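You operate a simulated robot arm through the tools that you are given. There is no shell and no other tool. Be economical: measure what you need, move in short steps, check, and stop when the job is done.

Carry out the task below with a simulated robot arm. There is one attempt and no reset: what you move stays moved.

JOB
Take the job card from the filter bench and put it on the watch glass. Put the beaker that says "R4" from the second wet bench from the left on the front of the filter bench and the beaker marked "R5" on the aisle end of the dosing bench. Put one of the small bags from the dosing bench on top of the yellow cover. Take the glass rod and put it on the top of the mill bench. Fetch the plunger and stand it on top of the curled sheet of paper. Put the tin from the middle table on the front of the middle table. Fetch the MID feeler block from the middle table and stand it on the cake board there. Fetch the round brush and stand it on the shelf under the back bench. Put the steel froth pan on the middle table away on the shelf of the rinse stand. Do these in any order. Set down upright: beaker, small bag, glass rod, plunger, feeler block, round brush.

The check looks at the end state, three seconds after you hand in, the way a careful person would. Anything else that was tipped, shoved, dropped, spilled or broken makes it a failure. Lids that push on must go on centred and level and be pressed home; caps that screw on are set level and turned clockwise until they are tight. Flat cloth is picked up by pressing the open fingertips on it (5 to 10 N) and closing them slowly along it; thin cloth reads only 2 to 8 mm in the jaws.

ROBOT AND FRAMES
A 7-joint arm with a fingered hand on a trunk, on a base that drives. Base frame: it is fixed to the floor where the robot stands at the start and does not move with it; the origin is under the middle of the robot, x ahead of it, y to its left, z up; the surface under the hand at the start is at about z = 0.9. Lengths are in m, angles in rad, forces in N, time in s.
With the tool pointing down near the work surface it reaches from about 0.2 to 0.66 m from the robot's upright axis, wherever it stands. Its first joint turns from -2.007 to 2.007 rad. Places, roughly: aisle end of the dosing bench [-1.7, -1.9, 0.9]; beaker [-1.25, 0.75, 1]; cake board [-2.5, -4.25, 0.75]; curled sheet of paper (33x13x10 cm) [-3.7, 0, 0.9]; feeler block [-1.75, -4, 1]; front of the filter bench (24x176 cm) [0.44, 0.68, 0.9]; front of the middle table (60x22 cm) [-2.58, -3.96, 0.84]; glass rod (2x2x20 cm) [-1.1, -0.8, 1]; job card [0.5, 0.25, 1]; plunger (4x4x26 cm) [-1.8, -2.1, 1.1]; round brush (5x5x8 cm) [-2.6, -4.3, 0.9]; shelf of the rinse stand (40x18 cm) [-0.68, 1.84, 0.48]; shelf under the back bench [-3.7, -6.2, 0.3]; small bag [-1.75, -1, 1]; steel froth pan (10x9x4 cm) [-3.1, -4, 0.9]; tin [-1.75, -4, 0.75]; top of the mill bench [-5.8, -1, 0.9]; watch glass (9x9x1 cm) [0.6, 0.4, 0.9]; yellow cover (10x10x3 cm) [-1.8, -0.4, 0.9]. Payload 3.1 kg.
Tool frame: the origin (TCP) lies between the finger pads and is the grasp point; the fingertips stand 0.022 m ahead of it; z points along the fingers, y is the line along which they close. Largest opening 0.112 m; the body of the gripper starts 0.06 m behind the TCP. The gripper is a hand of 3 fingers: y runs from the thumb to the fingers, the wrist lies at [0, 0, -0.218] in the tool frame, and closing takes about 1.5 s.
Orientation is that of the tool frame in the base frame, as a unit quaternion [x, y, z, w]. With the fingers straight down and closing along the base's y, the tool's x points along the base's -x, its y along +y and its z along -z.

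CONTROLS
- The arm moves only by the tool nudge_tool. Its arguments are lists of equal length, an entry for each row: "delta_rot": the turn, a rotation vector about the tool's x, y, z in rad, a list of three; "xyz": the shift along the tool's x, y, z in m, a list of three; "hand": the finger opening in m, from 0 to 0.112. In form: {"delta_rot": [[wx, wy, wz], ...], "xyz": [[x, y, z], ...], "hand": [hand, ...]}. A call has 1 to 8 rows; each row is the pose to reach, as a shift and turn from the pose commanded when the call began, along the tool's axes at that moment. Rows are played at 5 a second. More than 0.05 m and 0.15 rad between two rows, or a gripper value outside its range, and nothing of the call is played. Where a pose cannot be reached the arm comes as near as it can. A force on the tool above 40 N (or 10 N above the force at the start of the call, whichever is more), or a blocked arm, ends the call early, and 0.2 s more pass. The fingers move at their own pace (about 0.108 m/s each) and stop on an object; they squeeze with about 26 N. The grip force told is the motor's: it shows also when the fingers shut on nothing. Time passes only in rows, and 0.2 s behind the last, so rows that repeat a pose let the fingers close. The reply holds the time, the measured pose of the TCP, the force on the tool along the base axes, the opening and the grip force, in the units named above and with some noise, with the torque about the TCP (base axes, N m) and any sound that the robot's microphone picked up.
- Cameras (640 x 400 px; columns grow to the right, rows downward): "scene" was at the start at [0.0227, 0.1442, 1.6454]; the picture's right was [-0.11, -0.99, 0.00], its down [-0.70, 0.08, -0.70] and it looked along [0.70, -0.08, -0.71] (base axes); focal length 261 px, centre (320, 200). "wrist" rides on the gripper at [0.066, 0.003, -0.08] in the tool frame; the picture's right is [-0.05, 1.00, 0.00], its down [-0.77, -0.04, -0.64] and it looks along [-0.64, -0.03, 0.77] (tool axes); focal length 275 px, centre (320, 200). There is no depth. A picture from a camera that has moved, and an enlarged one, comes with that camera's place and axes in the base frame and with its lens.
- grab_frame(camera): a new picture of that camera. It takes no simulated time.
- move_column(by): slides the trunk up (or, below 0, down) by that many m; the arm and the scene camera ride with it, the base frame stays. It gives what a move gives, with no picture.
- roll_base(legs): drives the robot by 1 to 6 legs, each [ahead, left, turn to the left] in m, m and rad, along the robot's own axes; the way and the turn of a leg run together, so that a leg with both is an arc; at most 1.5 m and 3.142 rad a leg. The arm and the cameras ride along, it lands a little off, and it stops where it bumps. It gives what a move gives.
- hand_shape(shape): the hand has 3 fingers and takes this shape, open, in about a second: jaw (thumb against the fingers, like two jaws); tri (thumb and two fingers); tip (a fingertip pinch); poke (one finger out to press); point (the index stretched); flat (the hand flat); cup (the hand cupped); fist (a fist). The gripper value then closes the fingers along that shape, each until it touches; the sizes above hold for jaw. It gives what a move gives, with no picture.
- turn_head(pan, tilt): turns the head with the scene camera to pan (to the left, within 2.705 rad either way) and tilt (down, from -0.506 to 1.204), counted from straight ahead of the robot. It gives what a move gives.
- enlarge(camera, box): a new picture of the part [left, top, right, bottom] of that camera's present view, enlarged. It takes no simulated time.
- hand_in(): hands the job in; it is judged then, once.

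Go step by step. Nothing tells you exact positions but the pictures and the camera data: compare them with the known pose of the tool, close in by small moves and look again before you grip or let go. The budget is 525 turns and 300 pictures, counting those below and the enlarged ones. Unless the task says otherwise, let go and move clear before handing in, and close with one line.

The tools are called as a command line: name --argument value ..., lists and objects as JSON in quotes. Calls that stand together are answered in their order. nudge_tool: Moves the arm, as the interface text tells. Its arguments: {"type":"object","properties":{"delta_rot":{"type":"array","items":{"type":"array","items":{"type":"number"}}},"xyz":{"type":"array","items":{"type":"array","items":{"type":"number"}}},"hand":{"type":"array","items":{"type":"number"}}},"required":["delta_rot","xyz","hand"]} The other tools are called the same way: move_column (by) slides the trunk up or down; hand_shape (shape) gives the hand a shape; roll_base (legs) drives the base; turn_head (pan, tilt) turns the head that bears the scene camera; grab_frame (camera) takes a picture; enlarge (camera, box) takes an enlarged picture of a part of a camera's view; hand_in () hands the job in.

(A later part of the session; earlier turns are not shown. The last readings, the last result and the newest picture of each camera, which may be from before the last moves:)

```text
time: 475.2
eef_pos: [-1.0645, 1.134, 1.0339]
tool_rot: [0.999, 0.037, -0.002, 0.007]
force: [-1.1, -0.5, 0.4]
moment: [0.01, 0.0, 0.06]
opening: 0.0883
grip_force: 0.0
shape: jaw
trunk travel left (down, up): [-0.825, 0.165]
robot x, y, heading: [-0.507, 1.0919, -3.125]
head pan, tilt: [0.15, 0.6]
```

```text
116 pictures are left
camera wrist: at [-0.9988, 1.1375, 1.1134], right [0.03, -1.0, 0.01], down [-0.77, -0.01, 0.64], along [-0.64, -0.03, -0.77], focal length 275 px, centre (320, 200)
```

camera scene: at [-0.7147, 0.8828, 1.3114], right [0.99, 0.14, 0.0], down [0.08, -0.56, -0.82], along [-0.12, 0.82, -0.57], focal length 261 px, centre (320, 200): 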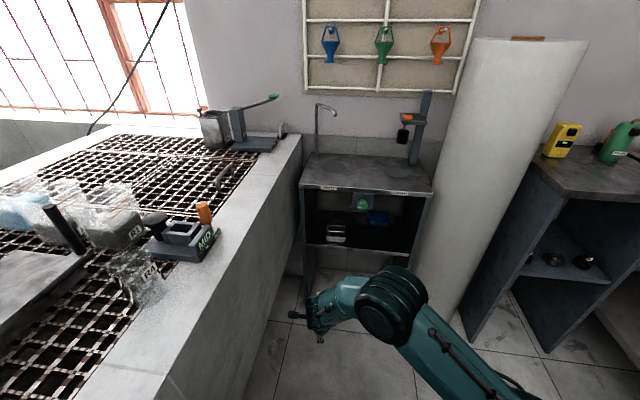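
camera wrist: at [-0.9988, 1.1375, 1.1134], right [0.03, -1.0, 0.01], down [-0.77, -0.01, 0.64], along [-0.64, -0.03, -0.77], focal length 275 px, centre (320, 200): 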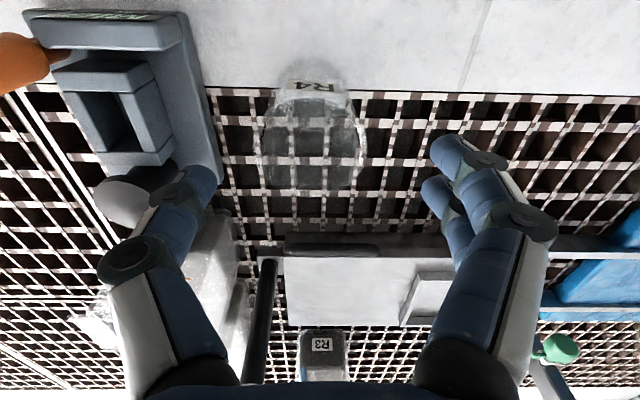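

nudge_tool --delta_rot '[[0, 0, 0], [0, 0, 0], [0, 0, 0], [0, 0, 0], [0, 0, 0], [0, 0, 0], [0, 0, 0]]' --xyz '[[0, -0.003, 0.035], [0, -0.003, 0.065], [0, -0.003, 0.076], [0, -0.003, 0.076], [0, -0.003, 0.076], [0, -0.003, 0.076], [0, -0.003, 0.076]]' --hand '[0.084, 0.084, 0.084, 0.07, 0.055, 0.04, 0.035]'

grab_frame --camera "wrist"

```text
time: 476.8
eef_pos: [-1.0657, 1.1351, 0.9584]
tool_rot: [0.999, 0.037, -0.001, 0.007]
force: [0.2, 1.1, 1.2]
moment: [0.02, -0.01, 0.0]
opening: 0.0417
grip_force: 26.1
shape: jaw
trunk travel left (down, up): [-0.825, 0.165]
robot x, y, heading: [-0.5072, 1.0934, -3.126]
head pan, tilt: [0.15, 0.6]
```

```text
115 pictures are left
camera wrist: at [-0.9998, 1.1385, 1.0379], right [0.03, -1.0, 0.01], down [-0.77, -0.01, 0.64], along [-0.64, -0.03, -0.77], focal length 275 px, centre (320, 200)
```

wrist: 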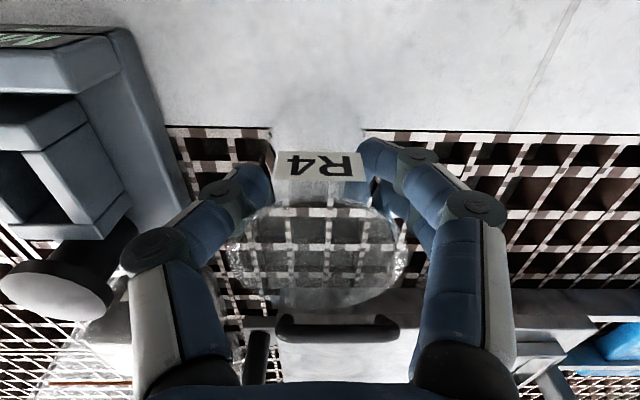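

nudge_tool --delta_rot '[[0, 0, 0], [0, 0, 0], [0, 0, 0], [0, 0, 0], [0, 0, 0], [0, 0, 0], [0, 0, 0], [0, 0, 0]]' --xyz '[[0, 0, -0.03], [0, 0, -0.07], [0, 0, -0.11], [0, 0, -0.15], [0, 0, -0.19], [0.04, 0, -0.21], [0.08, 0, -0.22], [0.12, 0, -0.22]]' --hand '[0.03, 0.03, 0.03, 0.03, 0.03, 0.03, 0.03, 0.03]'

roll_base --legs '[[-0.22, 0, -0.01]]'

nudge_tool --delta_rot '[[0, 0, 0], [0, 0, 0], [0, 0, 0]]' --xyz '[[0.04, 0, 0], [0.08, 0.01, 0], [0.11, 0.02, 0]]' --hand '[0.03, 0.03, 0.03]'

roll_base --legs '[[0, 0.95, 0], [0, 0, 3.13]]'

turn_head --pan 0.0 --tilt 0.85

grab_frame --camera "scene"

```text
time: 478.6
eef_pos: [-0.9427, 1.1499, 1.1789]
tool_rot: [0.999, 0.036, -0.001, 0.006]
force: [0.2, 0.3, -1.1]
moment: [0.0, 0.02, 0.03]
opening: 0.0406
grip_force: 26.5
shape: jaw
trunk travel left (down, up): [-0.825, 0.165]
robot x, y, heading: [-0.5096, 1.0965, -3.128]
head pan, tilt: [0.15, 0.6]
```

```text
time: 480.3
eef_pos: [-0.721, 1.1576, 1.177]
tool_rot: [1.0, 0.03, -0.001, 0.007]
force: [0.9, 0.4, -0.8]
moment: [0.02, -0.04, 0.02]
opening: 0.0406
grip_force: 26.2
shape: jaw
trunk travel left (down, up): [-0.825, 0.165]
robot x, y, heading: [-0.2854, 1.0947, -3.143]
head pan, tilt: [0.15, 0.6]
```

```text
time: 481.1
eef_pos: [-0.6079, 1.1439, 1.1783]
tool_rot: [1.0, 0.028, -0.001, 0.007]
force: [0.6, 0.3, -0.4]
moment: [-0.02, 0.0, -0.04]
opening: 0.0408
grip_force: 26.1
shape: jaw
trunk travel left (down, up): [-0.825, 0.165]
robot x, y, heading: [-0.2812, 1.0979, -3.136]
head pan, tilt: [0.15, 0.6]
```

```text
time: 493.1
eef_pos: [0.0352, 0.0867, 1.1785]
tool_rot: [0.021, 1.0, 0.006, 0.001]
force: [-0.6, -0.1, -1.2]
moment: [0.01, 0.01, 0.01]
opening: 0.0394
grip_force: 26.2
shape: jaw
trunk travel left (down, up): [-0.825, 0.165]
robot x, y, heading: [-0.2819, 0.1631, -0.1]
head pan, tilt: [0.15, 0.6]
```

```text
time: 493.9
eef_pos: [0.035, 0.087, 1.1794]
tool_rot: [0.021, 1.0, 0.006, 0.001]
force: [0.5, -0.2, -0.7]
moment: [-0.01, 0.05, 0.0]
opening: 0.0395
grip_force: 25.5
shape: jaw
trunk travel left (down, up): [-0.825, 0.165]
robot x, y, heading: [-0.2858, 0.1655, -0.098]
head pan, tilt: [0.0, 0.85]
```

```text
114 pictures are left
camera scene: at [-0.2473, 0.3151, 1.6906], right [-0.1, -0.99, 0.0], down [-0.75, 0.07, -0.66], along [0.66, -0.07, -0.75], focal length 261 px, centre (320, 200)
```

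scene: 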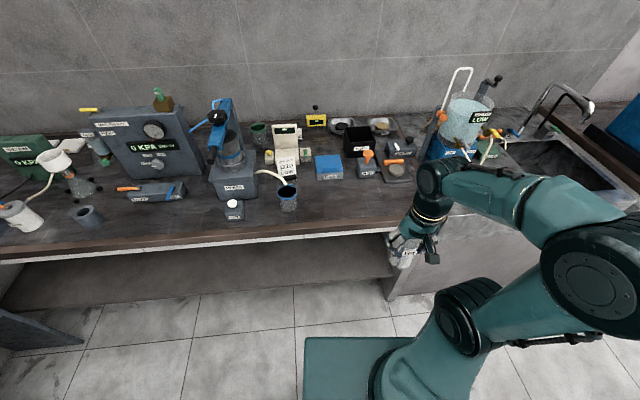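

roll_base --legs '[[0.27, 0, 0.098]]'

grab_frame --camera "wrist"

```text
time: 495.8
eef_pos: [0.3105, 0.1034, 1.1788]
tool_rot: [-0.027, 1.0, 0.006, 0.001]
force: [-0.1, 0.2, -1.1]
moment: [0.03, 0.02, 0.01]
opening: 0.0397
grip_force: 25.7
shape: jaw
trunk travel left (down, up): [-0.825, 0.165]
robot x, y, heading: [-0.0168, 0.1522, -0.003]
head pan, tilt: [0.0, 0.85]
```

```text
113 pictures are left
camera wrist: at [0.2442, 0.103, 1.2587], right [-0.01, 1.0, 0.01], down [0.77, 0.0, 0.64], along [0.64, 0.01, -0.77], focal length 275 px, centre (320, 200)
```

wrist: 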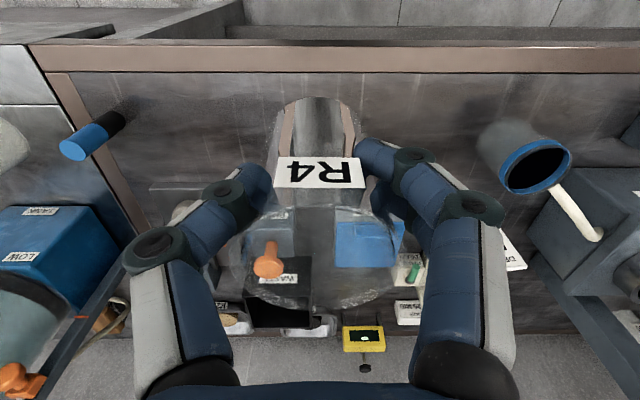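

nudge_tool --delta_rot '[[0, 0, 0], [0, 0, 0], [0, 0, 0], [0, 0, 0], [0, 0, 0], [0, 0, 0], [0, 0, 0]]' --xyz '[[-0.04, 0.01, 0], [-0.08, 0.02, 0], [-0.12, 0.03, 0.02], [-0.12, 0.03, 0.06], [-0.12, 0.03, 0.1], [-0.12, 0.03, 0.15], [-0.12, 0.03, 0.19]]' --hand '[0.03, 0.03, 0.03, 0.03, 0.03, 0.03, 0.03]'

nudge_tool --delta_rot '[[0, 0, 0], [0, 0, 0], [0, 0, 0], [0, 0, 0]]' --xyz '[[0, 0, 0.008], [0, 0, 0.014], [0, 0, 0.018], [0, 0, 0.021]]' --hand '[0.03, 0.03, 0.03, 0.03]'

```text
time: 497.4
eef_pos: [0.4277, 0.145, 0.9891]
tool_rot: [-0.027, 1.0, 0.007, 0.001]
force: [0.8, 0.0, -0.5]
moment: [-0.01, 0.01, 0.0]
opening: 0.0389
grip_force: 26.1
shape: jaw
trunk travel left (down, up): [-0.825, 0.165]
robot x, y, heading: [-0.0136, 0.1516, -0.002]
head pan, tilt: [0.0, 0.85]
```

```text
time: 498.4
eef_pos: [0.4274, 0.1446, 0.9708]
tool_rot: [-0.027, 1.0, 0.006, 0.003]
force: [-0.2, -2.1, 20.3]
moment: [-0.08, -0.11, -0.03]
opening: 0.039
grip_force: 26.0
shape: jaw
trunk travel left (down, up): [-0.825, 0.165]
robot x, y, heading: [-0.0175, 0.1519, -0.005]
head pan, tilt: [0.0, 0.85]
```

nudge_tool --delta_rot '[[0, 0, 0], [0, 0, 0], [0, 0, 0], [0, 0, 0], [0, 0, 0], [0, 0, 0]]' --xyz '[[0, 0, -0.002], [0, 0, -0.002], [0, 0, -0.002], [0, 0, -0.002], [0, 0, -0.002], [0, 0, -0.002]]' --hand '[0.042, 0.05, 0.06, 0.07, 0.08, 0.09]'

nudge_tool --delta_rot '[[0, 0, 0], [0, 0, 0], [0, 0, 0], [0, 0, 0], [0, 0, 0]]' --xyz '[[0, 0, -0.04], [0, 0, -0.08], [0, 0, -0.12], [0, 0, -0.16], [0, 0, -0.2]]' --hand '[0.1, 0.1, 0.1, 0.1, 0.1]'

grab_frame --camera "wrist"

enlarge --camera "scene" --box '[180, 130, 380, 255]'

```text
time: 499.8
eef_pos: [0.4286, 0.1446, 0.9703]
tool_rot: [-0.027, 1.0, 0.007, 0.0]
force: [0.3, 0.4, 0.6]
moment: [0.01, -0.05, 0.0]
opening: 0.0897
grip_force: 0.1
shape: jaw
trunk travel left (down, up): [-0.825, 0.165]
robot x, y, heading: [-0.016, 0.1504, -0.003]
head pan, tilt: [0.0, 0.85]
```

```text
time: 501.0
eef_pos: [0.4259, 0.1403, 1.1712]
tool_rot: [-0.026, 1.0, 0.005, 0.0]
force: [0.2, 0.0, -1.0]
moment: [0.0, -0.02, 0.03]
opening: 0.1001
grip_force: 0.0
shape: jaw
trunk travel left (down, up): [-0.825, 0.165]
robot x, y, heading: [-0.0132, 0.1501, -0.002]
head pan, tilt: [0.0, 0.85]
```

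```text
112 pictures are left
camera wrist: at [0.3612, 0.1384, 1.2511], right [-0.01, 1.0, 0.01], down [0.77, 0.0, 0.64], along [0.64, 0.01, -0.77], focal length 275 px, centre (320, 200)
```

wrist: 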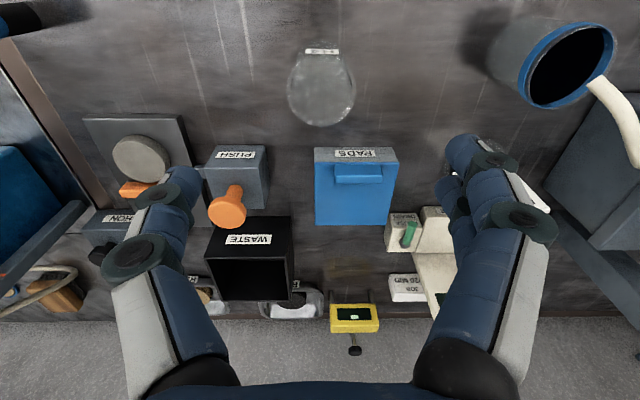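

```text
3.20 times, centred on (280, 192) of scene
camera zoom: at [0.0052, 0.3037, 1.6905], right [0.0, -1.0, 0.0], down [-0.75, 0.0, -0.66], along [0.66, 0.0, -0.75], focal length 836 px, centre (448, 224)
```

zoom: 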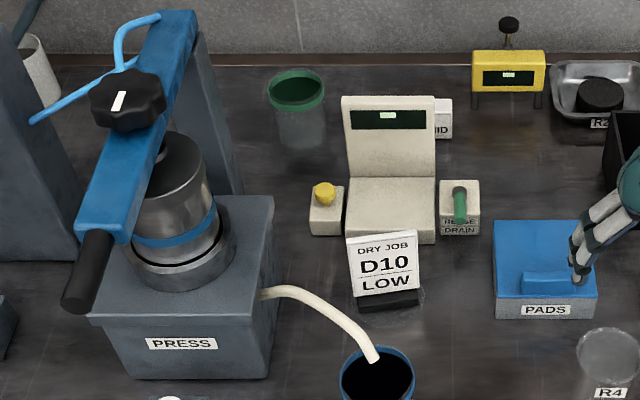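

R4 is on the front of the filter bench. Now for the glass rod on the dosing bench.

roll_base --legs '[[-0.3, 0, 0], [0, -1.0, 0]]'

nudge_tool --delta_rot '[[0, 0, 0], [0, 0, 0], [0, 0, 0]]' --xyz '[[0.04, 0, -0.03], [0.08, 0, -0.06], [0.1, 0, -0.08]]' --hand '[0.08, 0.08, 0.08]'

roll_base --legs '[[0, 0, 3.14]]'

turn_head --pan 0.0 --tilt 0.85

grab_frame --camera "scene"

```text
time: 507.9
eef_pos: [0.0912, -0.8865, 1.1699]
tool_rot: [-0.005, 1.0, 0.006, 0.001]
force: [-0.2, -0.3, -0.8]
moment: [0.0, 0.0, 0.0]
opening: 0.0996
grip_force: 0.2
shape: jaw
trunk travel left (down, up): [-0.825, 0.165]
robot x, y, heading: [-0.3509, -0.8543, -0.052]
head pan, tilt: [0.0, 0.85]
```

```text
time: 508.7
eef_pos: [-0.0089, -0.8918, 1.2511]
tool_rot: [-0.005, 1.0, 0.005, 0.001]
force: [0.6, -0.4, -0.2]
moment: [0.02, 0.01, 0.02]
opening: 0.0801
grip_force: 0.1
shape: jaw
trunk travel left (down, up): [-0.825, 0.165]
robot x, y, heading: [-0.3503, -0.8574, -0.047]
head pan, tilt: [0.0, 0.85]
```

```text
time: 516.3
eef_pos: [-0.6903, -0.793, 1.2509]
tool_rot: [0.999, -0.036, 0.0, 0.006]
force: [0.0, -0.3, 0.2]
moment: [0.04, 0.01, 0.0]
opening: 0.0803
grip_force: 0.0
shape: jaw
trunk travel left (down, up): [-0.825, 0.165]
robot x, y, heading: [-0.3522, -0.8552, 3.013]
head pan, tilt: [0.0, 0.85]
```

```text
time: 516.9
eef_pos: [-0.689, -0.7947, 1.2503]
tool_rot: [0.999, -0.037, -0.002, 0.006]
force: [0.5, -0.7, 0.0]
moment: [0.01, -0.01, -0.03]
opening: 0.0801
grip_force: 0.1
shape: jaw
trunk travel left (down, up): [-0.825, 0.165]
robot x, y, heading: [-0.3481, -0.857, 3.015]
head pan, tilt: [0.0, 0.85]
```

```text
110 pictures are left
camera scene: at [-0.3868, -1.005, 1.6905], right [0.13, 0.99, 0.0], down [0.74, -0.1, -0.66], along [-0.65, 0.09, -0.75], focal length 261 px, centre (320, 200)
```

scene: 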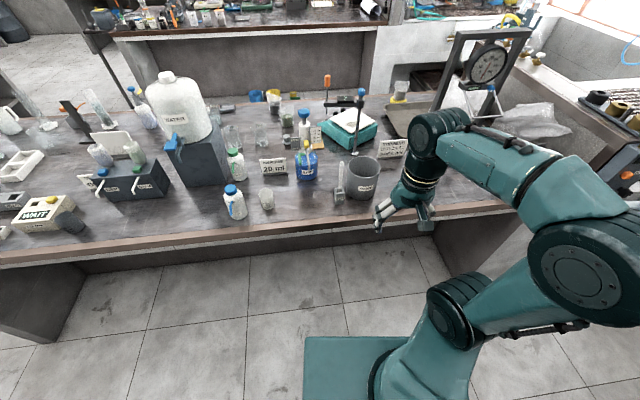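

enlarge --camera "scene" --box '[300, 130, 400, 215]'

```text
4.71 times, centred on (350, 172) of scene
camera zoom: at [-0.3868, -1.005, 1.6905], right [0.13, 0.99, 0.0], down [0.74, -0.1, -0.66], along [-0.65, 0.09, -0.75], focal length 1229 px, centre (179, 329)
```

zoom: 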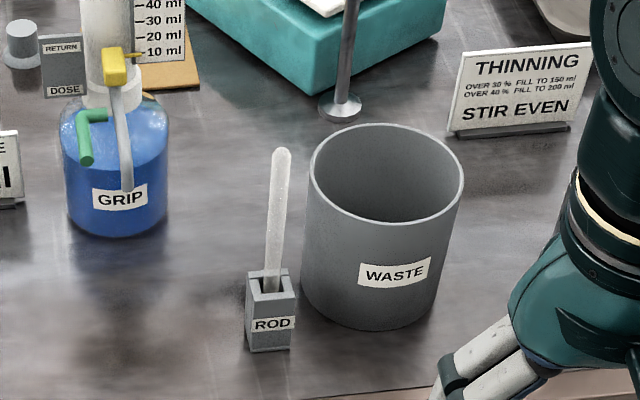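

roll_base --legs '[[0.2, 0, 0.127]]'

grab_frame --camera "wrist"

```text
time: 518.4
eef_pos: [-0.8884, -0.8231, 1.2501]
tool_rot: [1.0, 0.025, -0.001, 0.006]
force: [-1.0, -0.3, -1.0]
moment: [0.02, -0.01, 0.03]
opening: 0.0803
grip_force: 0.0
shape: jaw
trunk travel left (down, up): [-0.825, 0.165]
robot x, y, heading: [-0.5443, -0.8412, 3.138]
head pan, tilt: [0.0, 0.85]
```

```text
108 pictures are left
camera wrist: at [-0.8219, -0.8218, 1.3298], right [0.01, -1.0, 0.01], down [-0.77, 0.0, 0.64], along [-0.64, -0.01, -0.77], focal length 275 px, centre (320, 200)
```

wrist: 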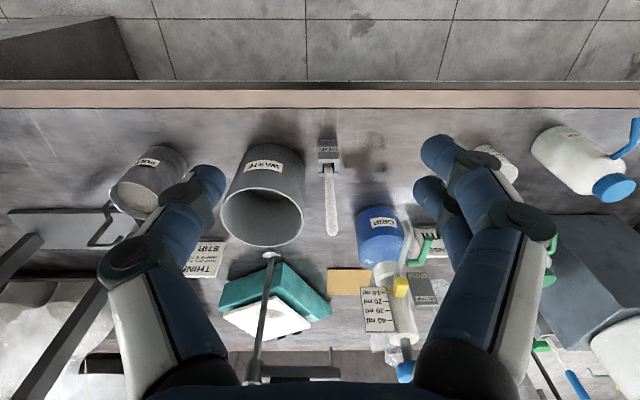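

nudge_tool --delta_rot '[[0, 0, 0], [0, 0, 0], [0, 0, 0], [0, 0, 0], [0, 0, 0], [0, 0, 0]]' --xyz '[[-0.04, 0.002, 0], [-0.08, 0.004, 0], [-0.12, 0.006, 0], [-0.16, 0.008, 0], [-0.1826, 0.008, 0.03], [-0.1826, 0.008, 0.07]]' --hand '[0.06, 0.06, 0.06, 0.06, 0.06, 0.06]'

grab_frame --camera "wrist"

```text
time: 519.8
eef_pos: [-1.0705, -0.841, 1.1811]
tool_rot: [1.0, 0.026, -0.002, 0.006]
force: [0.4, 1.2, 0.2]
moment: [0.01, 0.03, 0.02]
opening: 0.0606
grip_force: 0.0
shape: jaw
trunk travel left (down, up): [-0.825, 0.165]
robot x, y, heading: [-0.5427, -0.8405, 3.133]
head pan, tilt: [0.0, 0.85]
```

```text
107 pictures are left
camera wrist: at [-1.0037, -0.8392, 1.2609], right [0.01, -1.0, 0.01], down [-0.77, 0.0, 0.64], along [-0.64, -0.01, -0.77], focal length 275 px, centre (320, 200)
```

wrist: 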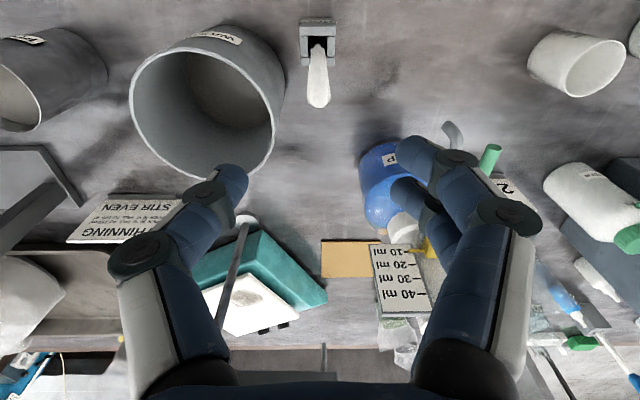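

nudge_tool --delta_rot '[[0, 0, 0], [0, 0, 0], [0, 0, 0], [0, 0, 0]]' --xyz '[[0.007, -0.001, 0.03], [0.007, -0.001, 0.06], [0.007, -0.001, 0.09], [0.007, -0.001, 0.107]]' --hand '[0.06, 0.06, 0.06, 0.06]'

grab_frame --camera "wrist"

```text
time: 520.8
eef_pos: [-1.0657, -0.8416, 1.0756]
tool_rot: [1.0, 0.026, -0.002, 0.007]
force: [-0.6, 0.4, -0.8]
moment: [0.01, -0.01, 0.01]
opening: 0.0608
grip_force: 0.1
shape: jaw
trunk travel left (down, up): [-0.825, 0.165]
robot x, y, heading: [-0.5462, -0.842, 3.139]
head pan, tilt: [0.0, 0.85]
```

```text
106 pictures are left
camera wrist: at [-0.9984, -0.8401, 1.1556], right [0.01, -1.0, 0.01], down [-0.77, 0.0, 0.64], along [-0.64, -0.01, -0.77], focal length 275 px, centre (320, 200)
```

wrist: 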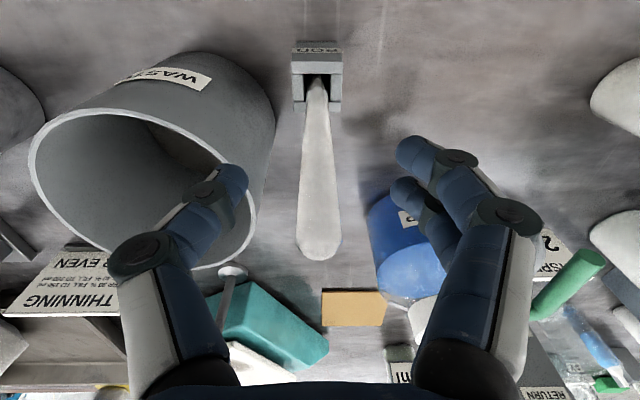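

nudge_tool --delta_rot '[[0, 0, 0], [0, 0, 0], [0, 0, 0], [0, 0, 0], [0, 0, 0]]' --xyz '[[0, 0, 0], [0, 0, 0], [0, 0, 0], [0, 0, 0], [0, 0, 0]]' --hand '[0.045, 0.03, 0.015, 0.005, 0.0]'

grab_frame --camera "wrist"

```text
time: 522.0
eef_pos: [-1.0648, -0.8415, 1.0762]
tool_rot: [1.0, 0.027, 0.0, 0.007]
force: [-0.1, 0.4, -0.1]
moment: [-0.06, 0.0, -0.01]
opening: 0.0
grip_force: 26.3
shape: jaw
trunk travel left (down, up): [-0.825, 0.165]
robot x, y, heading: [-0.5443, -0.8447, 3.135]
head pan, tilt: [0.0, 0.85]
```

```text
105 pictures are left
camera wrist: at [-0.9981, -0.8399, 1.1559], right [0.01, -1.0, 0.01], down [-0.77, 0.0, 0.64], along [-0.64, -0.01, -0.77], focal length 275 px, centre (320, 200)
```

wrist: 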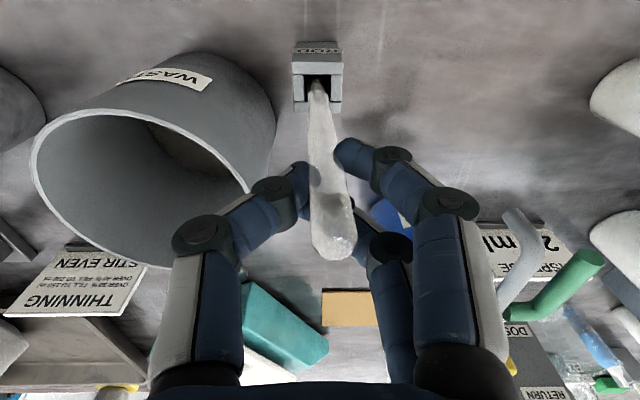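

nudge_tool --delta_rot '[[0, 0, 0], [0, 0, 0], [0, 0, 0]]' --xyz '[[0, 0, -0.015], [0, 0, -0.03], [0, 0, -0.03]]' --hand '[0, 0, 0]'

grab_frame --camera "wrist"

```text
time: 522.8
eef_pos: [-1.0646, -0.841, 1.1058]
tool_rot: [1.0, 0.026, -0.001, 0.006]
force: [0.5, 0.3, -0.4]
moment: [-0.09, -0.01, 0.01]
opening: 0.0
grip_force: 25.5
shape: jaw
trunk travel left (down, up): [-0.825, 0.165]
robot x, y, heading: [-0.5452, -0.8469, 3.135]
head pan, tilt: [0.0, 0.85]
```

```text
104 pictures are left
camera wrist: at [-0.9971, -0.8393, 1.1853], right [0.01, -1.0, 0.01], down [-0.77, 0.0, 0.64], along [-0.64, -0.01, -0.77], focal length 275 px, centre (320, 200)
```

wrist: 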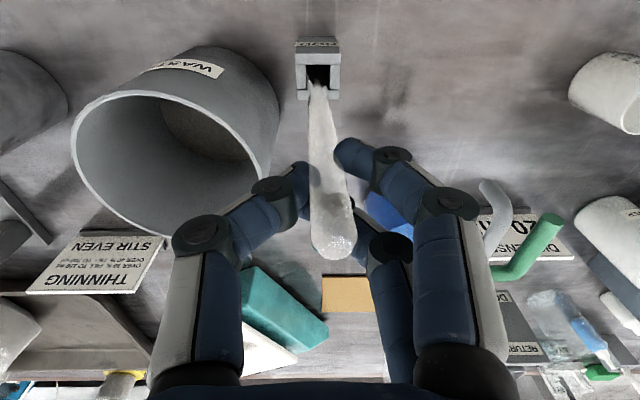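

nudge_tool --delta_rot '[[0, 0, 0], [0, 0, 0], [0, 0, 0], [0, 0, 0], [0, 0, 0]]' --xyz '[[0, 0, -0.03], [0, 0, -0.07], [0, 0, -0.11], [0, 0, -0.15], [0.03, 0, -0.18]]' --hand '[0, 0, 0, 0, 0]'

grab_frame --camera "wrist"

enlarge --camera "scene" --box '[270, 90, 430, 220]'

```text
time: 524.0
eef_pos: [-1.0281, -0.8387, 1.2871]
tool_rot: [1.0, 0.026, -0.002, 0.006]
force: [0.4, 0.6, -0.1]
moment: [0.0, 0.01, -0.03]
opening: 0.0
grip_force: 26.2
shape: jaw
trunk travel left (down, up): [-0.825, 0.165]
robot x, y, heading: [-0.5429, -0.8423, 3.137]
head pan, tilt: [0.0, 0.85]
```

```text
103 pictures are left
camera wrist: at [-0.9606, -0.8374, 1.3663], right [0.01, -1.0, 0.01], down [-0.77, 0.0, 0.64], along [-0.64, -0.01, -0.77], focal length 275 px, centre (320, 200)
```

wrist: 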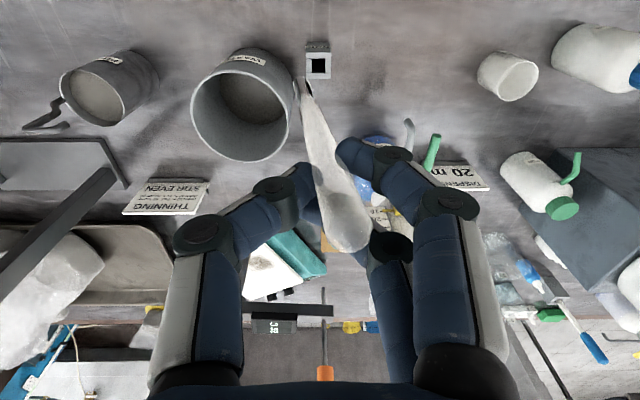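

```text
3.08 times, centred on (350, 155) of scene
camera zoom: at [-0.558, -0.9949, 1.6906], right [0.01, 1.0, 0.0], down [0.75, 0.0, -0.66], along [-0.66, 0.0, -0.75], focal length 804 px, centre (228, 338)
```

zoom: 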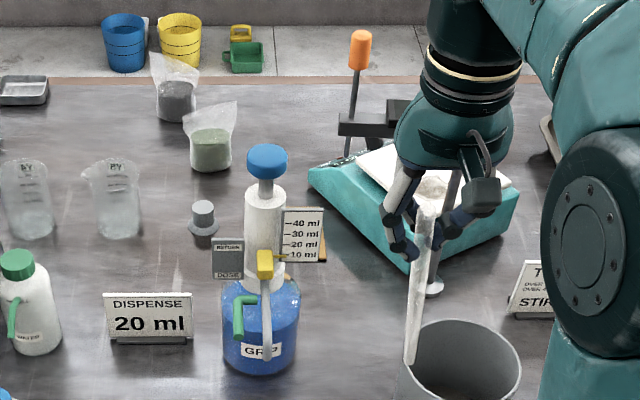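

The rod is in hand (leaning ~5°). Taking the long route around to the mill bench.

roll_base --legs '[[-0.22, 0, 0], [0, 1.3, 0], [0, 1.24, 0], [1.4, 0, 0]]'

turn_head --pan 0.0 --tilt 0.4

grab_frame --camera "scene"

```text
time: 544.1
eef_pos: [-2.1679, -3.4413, 1.2848]
tool_rot: [0.999, 0.05, -0.001, 0.007]
force: [0.4, 0.9, -0.3]
moment: [-0.02, 0.02, -0.02]
opening: 0.0
grip_force: 26.0
shape: jaw
trunk travel left (down, up): [-0.825, 0.165]
robot x, y, heading: [-1.6841, -3.4269, -3.105]
head pan, tilt: [0.0, 0.85]
```

```text
time: 545.0
eef_pos: [-2.1687, -3.4403, 1.2863]
tool_rot: [0.999, 0.049, -0.001, 0.006]
force: [-0.5, 0.6, 0.3]
moment: [-0.01, 0.0, -0.02]
opening: 0.0002
grip_force: 25.5
shape: jaw
trunk travel left (down, up): [-0.825, 0.165]
robot x, y, heading: [-1.6845, -3.4159, -3.098]
head pan, tilt: [0.0, 0.4]
```

```text
101 pictures are left
camera scene: at [-1.7065, -3.5763, 1.7296], right [-0.04, 1.0, 0.0], down [0.39, 0.02, -0.92], along [-0.92, -0.04, -0.39], focal length 261 px, centre (320, 200)
```

scene: 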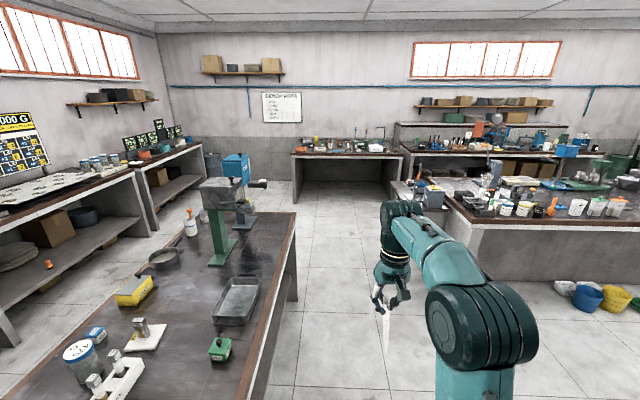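

roll_base --legs '[[1.4, 0, -0.044], [1.4, 0, 0]]'

turn_head --pan -0.8 --tilt 0.45

grab_frame --camera "scene"

```text
time: 558.4
eef_pos: [-4.9435, -3.5352, 1.2845]
tool_rot: [0.999, 0.045, 0.0, 0.007]
force: [0.3, 0.0, -1.3]
moment: [-0.02, -0.02, 0.0]
opening: 0.0001
grip_force: 26.2
shape: jaw
trunk travel left (down, up): [-0.825, 0.165]
robot x, y, heading: [-4.4566, -3.5191, -3.105]
head pan, tilt: [0.0, 0.4]
```

```text
time: 559.6
eef_pos: [-4.9433, -3.5353, 1.285]
tool_rot: [0.999, 0.045, 0.0, 0.006]
force: [1.0, 0.1, -0.4]
moment: [0.01, -0.02, -0.02]
opening: 0.0002
grip_force: 26.1
shape: jaw
trunk travel left (down, up): [-0.825, 0.165]
robot x, y, heading: [-4.46, -3.5199, -3.108]
head pan, tilt: [-0.799, 0.45]
```

```text
100 pictures are left
camera scene: at [-4.4564, -3.6077, 1.725], right [0.69, 0.72, 0.0], down [0.31, -0.3, -0.9], along [-0.65, 0.62, -0.44], focal length 261 px, centre (320, 200)
```

scene: 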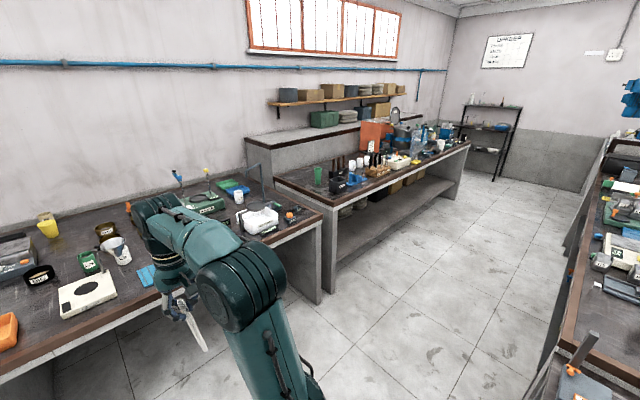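

roll_base --legs '[[0.45, 0, -0.033], [0, -1.2, 0], [0, -1.1, 0]]'

turn_head --pan 0.2 --tilt 0.65

grab_frame --camera "scene"

grab_frame --camera "wrist"

```text
time: 573.3
eef_pos: [-5.4262, -1.2223, 1.2862]
tool_rot: [0.999, 0.043, 0.0, 0.006]
force: [0.1, -0.5, -0.5]
moment: [-0.04, -0.02, -0.03]
opening: 0.0002
grip_force: 26.1
shape: jaw
trunk travel left (down, up): [-0.825, 0.165]
robot x, y, heading: [-4.9404, -1.2087, -3.109]
head pan, tilt: [-0.799, 0.45]
```

```text
time: 574.5
eef_pos: [-5.4246, -1.2236, 1.2842]
tool_rot: [0.999, 0.043, -0.001, 0.006]
force: [0.1, 0.1, 0.0]
moment: [-0.04, 0.0, -0.02]
opening: 0.0
grip_force: 26.3
shape: jaw
trunk travel left (down, up): [-0.825, 0.165]
robot x, y, heading: [-4.9409, -1.2132, -3.116]
head pan, tilt: [0.201, 0.649]
```

```text
99 pictures are left
camera scene: at [-4.9579, -1.3813, 1.7072], right [-0.23, 0.97, 0.0], down [0.59, 0.14, -0.8], along [-0.78, -0.18, -0.6], focal length 261 px, centre (320, 200)
```

scene: 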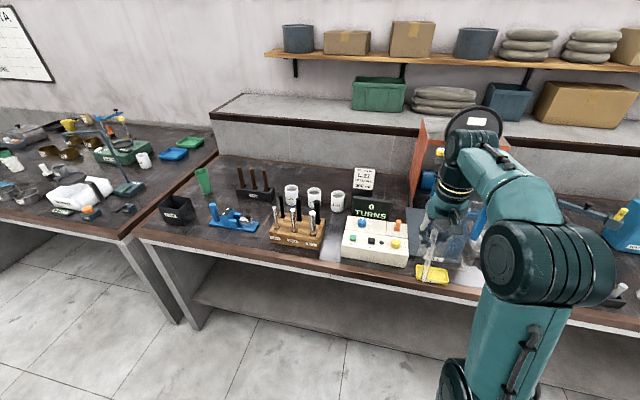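

```text
98 pictures are left
camera wrist: at [-5.3586, -1.2193, 1.3649], right [0.04, -1.0, 0.01], down [-0.77, -0.02, 0.64], along [-0.64, -0.03, -0.77], focal length 275 px, centre (320, 200)
```

wrist: 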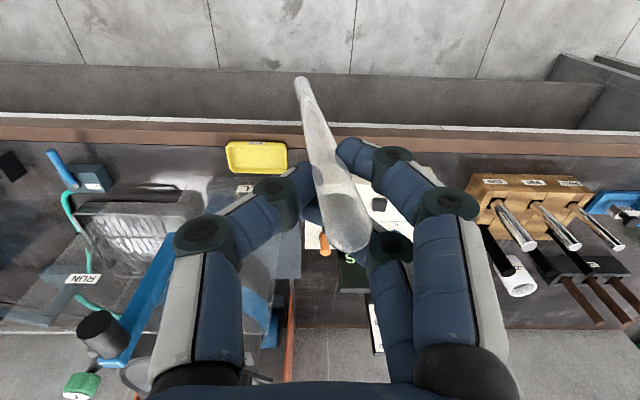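

enlarge --camera "scene" --box '[130, 140, 390, 300]'

turn_head --pan -0.6 --tilt 0.6

grab_frame --camera "scene"

```text
2.46 times, centred on (260, 220) of scene
camera zoom: at [-4.9579, -1.3813, 1.7072], right [-0.23, 0.97, 0.0], down [0.59, 0.14, -0.8], along [-0.78, -0.18, -0.6], focal length 643 px, centre (468, 151)
```

zoom: 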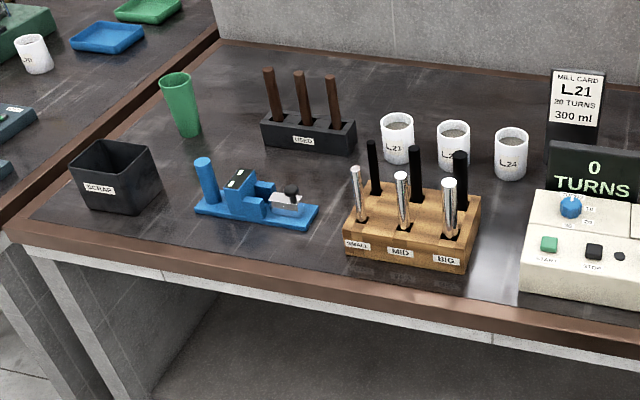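

```text
time: 575.7
eef_pos: [-5.426, -1.2236, 1.2857]
tool_rot: [0.999, 0.042, 0.0, 0.006]
force: [0.3, 0.3, 0.0]
moment: [0.02, -0.02, -0.01]
opening: 0.0001
grip_force: 26.7
shape: jaw
trunk travel left (down, up): [-0.825, 0.165]
robot x, y, heading: [-4.94, -1.211, -3.111]
head pan, tilt: [-0.6, 0.6]
```

```text
96 pictures are left
camera scene: at [-4.9477, -1.314, 1.7114], right [0.54, 0.84, 0.0], down [0.48, -0.31, -0.82], along [-0.69, 0.45, -0.57], focal length 261 px, centre (320, 200)
```

scene: 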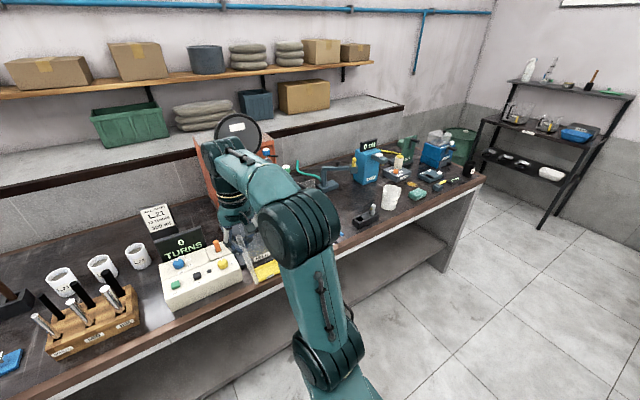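

A clear strip in front of the blue vise at about (-5.645, -1.93) suits the rod. Moving there.

roll_base --legs '[[0, 0.7, -0.03], [0.1, 0, 0]]'

turn_head --pan 0.0 --tilt 0.8

grab_frame --camera "scene"

grab_frame --camera "wrist"

```text
time: 580.3
eef_pos: [-5.5168, -1.9281, 1.2847]
tool_rot: [0.999, 0.032, 0.0, 0.006]
force: [-0.4, -0.2, -0.5]
moment: [0.01, 0.0, 0.02]
opening: 0.0001
grip_force: 25.5
shape: jaw
trunk travel left (down, up): [-0.825, 0.165]
robot x, y, heading: [-5.0302, -1.9235, -3.136]
head pan, tilt: [-0.6, 0.6]
```

```text
time: 581.3
eef_pos: [-5.5142, -1.9275, 1.2844]
tool_rot: [0.999, 0.031, 0.0, 0.006]
force: [-0.1, -0.2, 0.0]
moment: [0.0, -0.02, -0.01]
opening: 0.0
grip_force: 25.7
shape: jaw
trunk travel left (down, up): [-0.825, 0.165]
robot x, y, heading: [-5.0305, -1.927, -3.135]
head pan, tilt: [0.0, 0.799]
```

```text
95 pictures are left
camera scene: at [-5.0474, -2.0792, 1.6946], right [0.0, 1.0, 0.0], down [0.72, 0.0, -0.7], along [-0.7, 0.0, -0.72], focal length 261 px, centre (320, 200)
```

scene: 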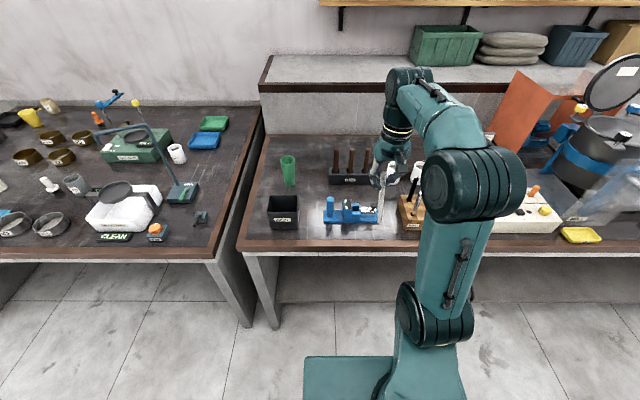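

```text
94 pictures are left
camera wrist: at [-5.4486, -1.9254, 1.3649], right [0.02, -1.0, 0.01], down [-0.77, 0.0, 0.64], along [-0.64, -0.02, -0.77], focal length 275 px, centre (320, 200)
```

wrist: 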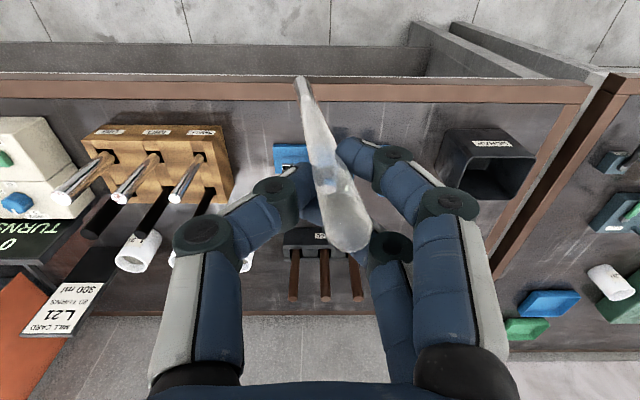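

enlarge --camera "scene" --box '[250, 140, 450, 265]'

```text
3.20 times, centred on (350, 202) of scene
camera zoom: at [-5.0474, -2.0792, 1.6946], right [0.0, 1.0, 0.0], down [0.72, 0.0, -0.7], along [-0.7, 0.0, -0.72], focal length 836 px, centre (224, 192)
```

zoom: 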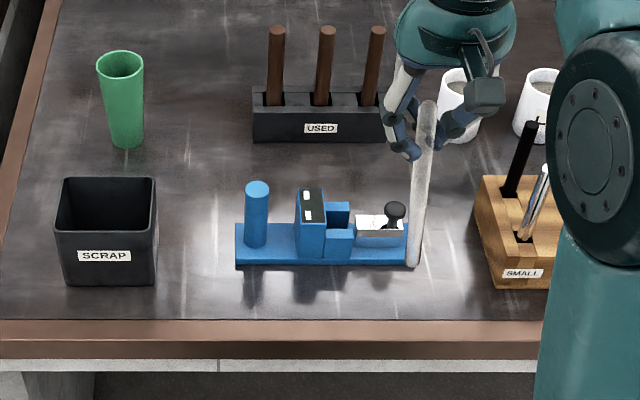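

nudge_tool --delta_rot '[[-0.06, 0.035, 0], [-0.115, 0.068, 0], [-0.115, 0.068, 0]]' --xyz '[[-0.03, 0.005, 0], [-0.06, 0.01, 0], [-0.1, 0.015, 0]]' --hand '[0, 0, 0]'

grab_frame --camera "wrist"

enlarge --camera "scene" --box '[250, 140, 450, 265]'

```text
time: 582.1
eef_pos: [-5.6034, -1.9475, 1.2843]
tool_rot: [0.997, 0.031, 0.037, 0.063]
force: [0.0, -0.9, -0.4]
moment: [0.01, 0.0, 0.01]
opening: 0.0
grip_force: 25.0
shape: jaw
out of reach, approached as far as the arm can: row 3
trunk travel left (down, up): [-0.825, 0.165]
robot x, y, heading: [-5.0309, -1.9236, -3.133]
head pan, tilt: [0.0, 0.799]
```

```text
92 pictures are left
camera wrist: at [-5.5439, -1.9358, 1.3681], right [0.01, -0.99, 0.12], down [-0.82, 0.06, 0.57], along [-0.57, -0.11, -0.81], focal length 275 px, centre (320, 200)
```

wrist: 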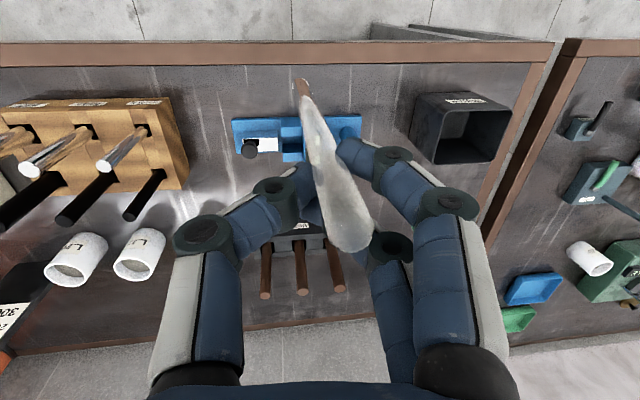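

```text
3.20 times, centred on (350, 202) of scene
camera zoom: at [-5.05, -2.0812, 1.6944], right [0.0, 1.0, 0.0], down [0.72, 0.0, -0.7], along [-0.7, 0.0, -0.72], focal length 836 px, centre (224, 192)
```

zoom: 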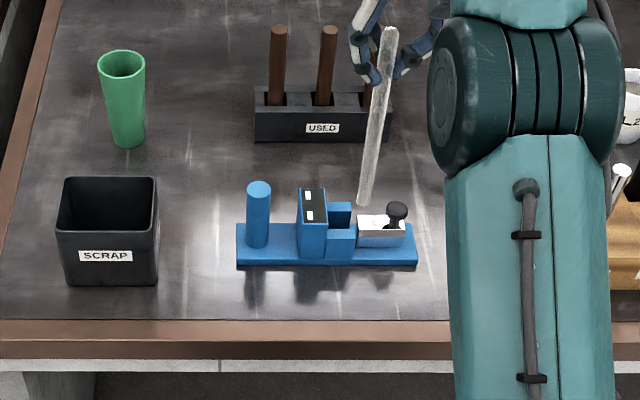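

roll_base --legs '[[0.06, 0, 0]]'

grab_frame --camera "wrist"

enlarge --camera "scene" --box '[250, 140, 450, 265]'

```text
time: 583.1
eef_pos: [-5.6643, -1.946, 1.2845]
tool_rot: [0.997, 0.031, 0.036, 0.062]
force: [0.2, -0.3, -0.2]
moment: [-0.01, 0.01, 0.02]
opening: 0.0
grip_force: 26.1
shape: jaw
trunk travel left (down, up): [-0.825, 0.165]
robot x, y, heading: [-5.0907, -1.9262, -3.137]
head pan, tilt: [0.0, 0.799]
```

```text
90 pictures are left
camera wrist: at [-5.6041, -1.9343, 1.369], right [0.01, -0.99, 0.12], down [-0.82, 0.06, 0.57], along [-0.58, -0.11, -0.81], focal length 275 px, centre (320, 200)
```

wrist: 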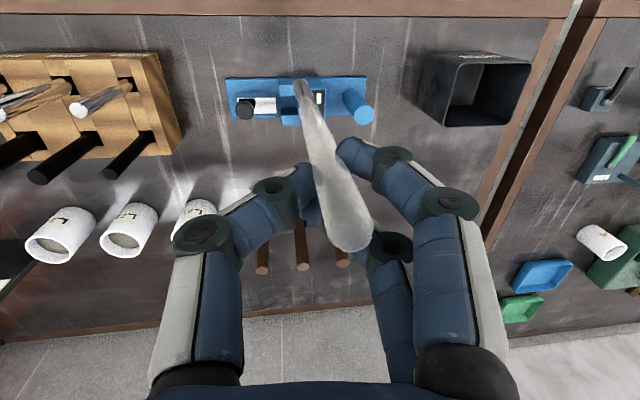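

```text
3.20 times, centred on (350, 202) of scene
camera zoom: at [-5.11, -2.0798, 1.6945], right [0.0, 1.0, 0.0], down [0.72, 0.0, -0.7], along [-0.7, 0.0, -0.72], focal length 836 px, centre (224, 192)
```

zoom: 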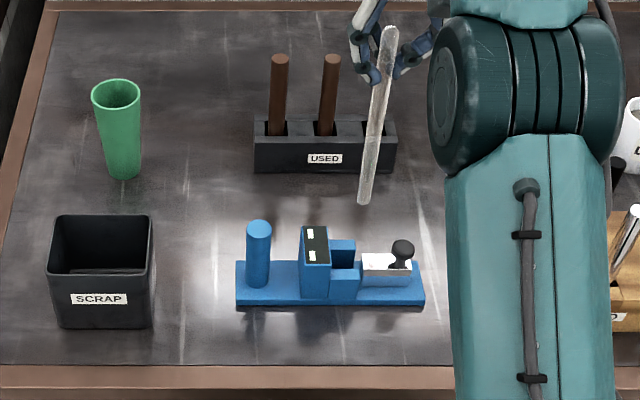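

nudge_tool --delta_rot '[[0, 0, 0], [0, 0, 0], [0, 0, 0], [0, 0, 0], [0, 0, 0]]' --xyz '[[0.006, 0, 0], [0.0028, -0.006, 0.0475], [-0.0004, -0.012, 0.095], [-0.0037, -0.0181, 0.1426], [-0.007, -0.024, 0.189]]' --hand '[0, 0, 0, 0, 0]'

grab_frame --camera "wrist"

enlarge --camera "scene" --box '[280, 160, 440, 270]'

```text
time: 584.3
eef_pos: [-5.6591, -1.9395, 1.095]
tool_rot: [0.997, 0.031, 0.035, 0.063]
force: [0.6, -0.6, -0.1]
moment: [0.0, -0.01, 0.0]
opening: 0.0
grip_force: 26.0
shape: jaw
trunk travel left (down, up): [-0.825, 0.165]
robot x, y, heading: [-5.0914, -1.9262, -3.136]
head pan, tilt: [0.0, 0.799]
```

```text
88 pictures are left
camera wrist: at [-5.5993, -1.9278, 1.1791], right [0.01, -0.99, 0.12], down [-0.82, 0.06, 0.57], along [-0.58, -0.11, -0.81], focal length 275 px, centre (320, 200)
```

wrist: 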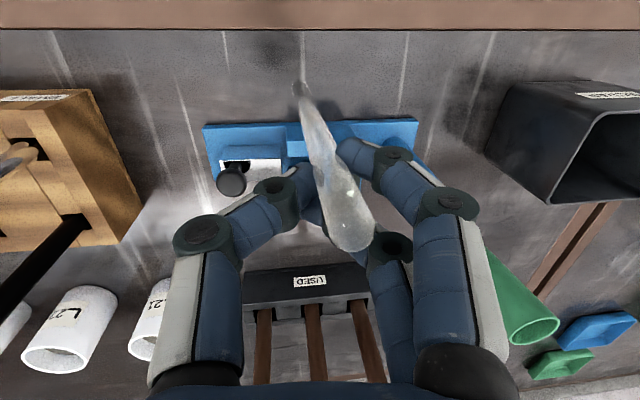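

```text
3.64 times, centred on (360, 215) of scene
camera zoom: at [-5.1105, -2.0793, 1.6946], right [0.0, 1.0, 0.0], down [0.72, 0.0, -0.7], along [-0.7, 0.0, -0.72], focal length 950 px, centre (174, 146)
```

zoom: 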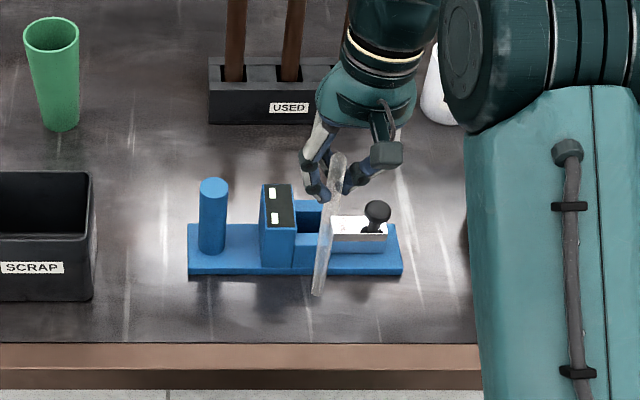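

nudge_tool --delta_rot '[[-0.01, 0, 0], [-0.01, 0, 0], [-0.01, 0, 0], [-0.01, 0, 0]]' --xyz '[[-0.0007, -0.0013, 0.0099], [-0.0014, -0.0025, 0.0198], [-0.0016, -0.003, 0.0238], [-0.0018, -0.0034, 0.0267]]' --hand '[0, 0, 0, 0]'

```text
time: 585.3
eef_pos: [-5.6592, -1.9432, 1.0685]
tool_rot: [0.997, 0.03, 0.035, 0.067]
force: [0.1, -1.1, 4.4]
moment: [-0.04, -0.06, -0.03]
opening: 0.0001
grip_force: 25.4
shape: jaw
trunk travel left (down, up): [-0.825, 0.165]
robot x, y, heading: [-5.0951, -1.9289, -3.142]
head pan, tilt: [0.0, 0.799]
```

nudge_tool --delta_rot '[[0, 0, 0], [0, 0, 0]]' --xyz '[[0, -0.0002, 0.0015], [0, -0.0002, 0.0015]]' --hand '[0, 0]'

grab_frame --camera "wrist"

enlarge --camera "scene" --box '[310, 180, 410, 260]'

```text
time: 585.9
eef_pos: [-5.6578, -1.9434, 1.0675]
tool_rot: [0.997, 0.031, 0.033, 0.066]
force: [-0.7, -0.6, 12.3]
moment: [-0.15, -0.12, -0.01]
opening: 0.0006
grip_force: 26.4
shape: jaw
trunk travel left (down, up): [-0.825, 0.165]
robot x, y, heading: [-5.092, -1.9273, -3.141]
head pan, tilt: [0.0, 0.799]
```

```text
86 pictures are left
camera wrist: at [-5.5968, -1.9319, 1.1512], right [0.01, -0.99, 0.13], down [-0.82, 0.07, 0.57], along [-0.58, -0.11, -0.81], focal length 275 px, centre (320, 200)
```

wrist: 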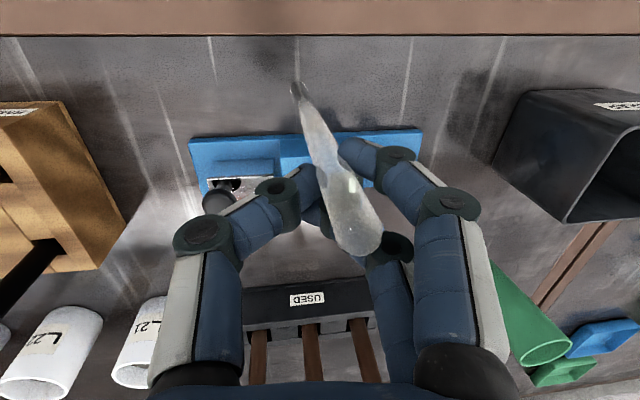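

```text
5.00 times, centred on (360, 220) of scene
camera zoom: at [-5.1069, -2.0795, 1.6947], right [0.0, 1.0, 0.0], down [0.72, 0.0, -0.7], along [-0.7, 0.0, -0.72], focal length 1306 px, centre (120, 100)
```

zoom: 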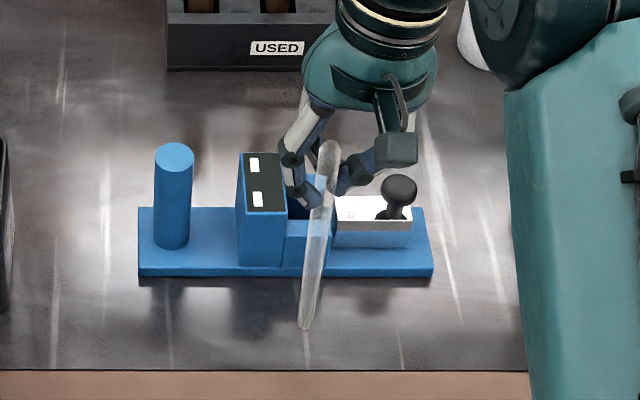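

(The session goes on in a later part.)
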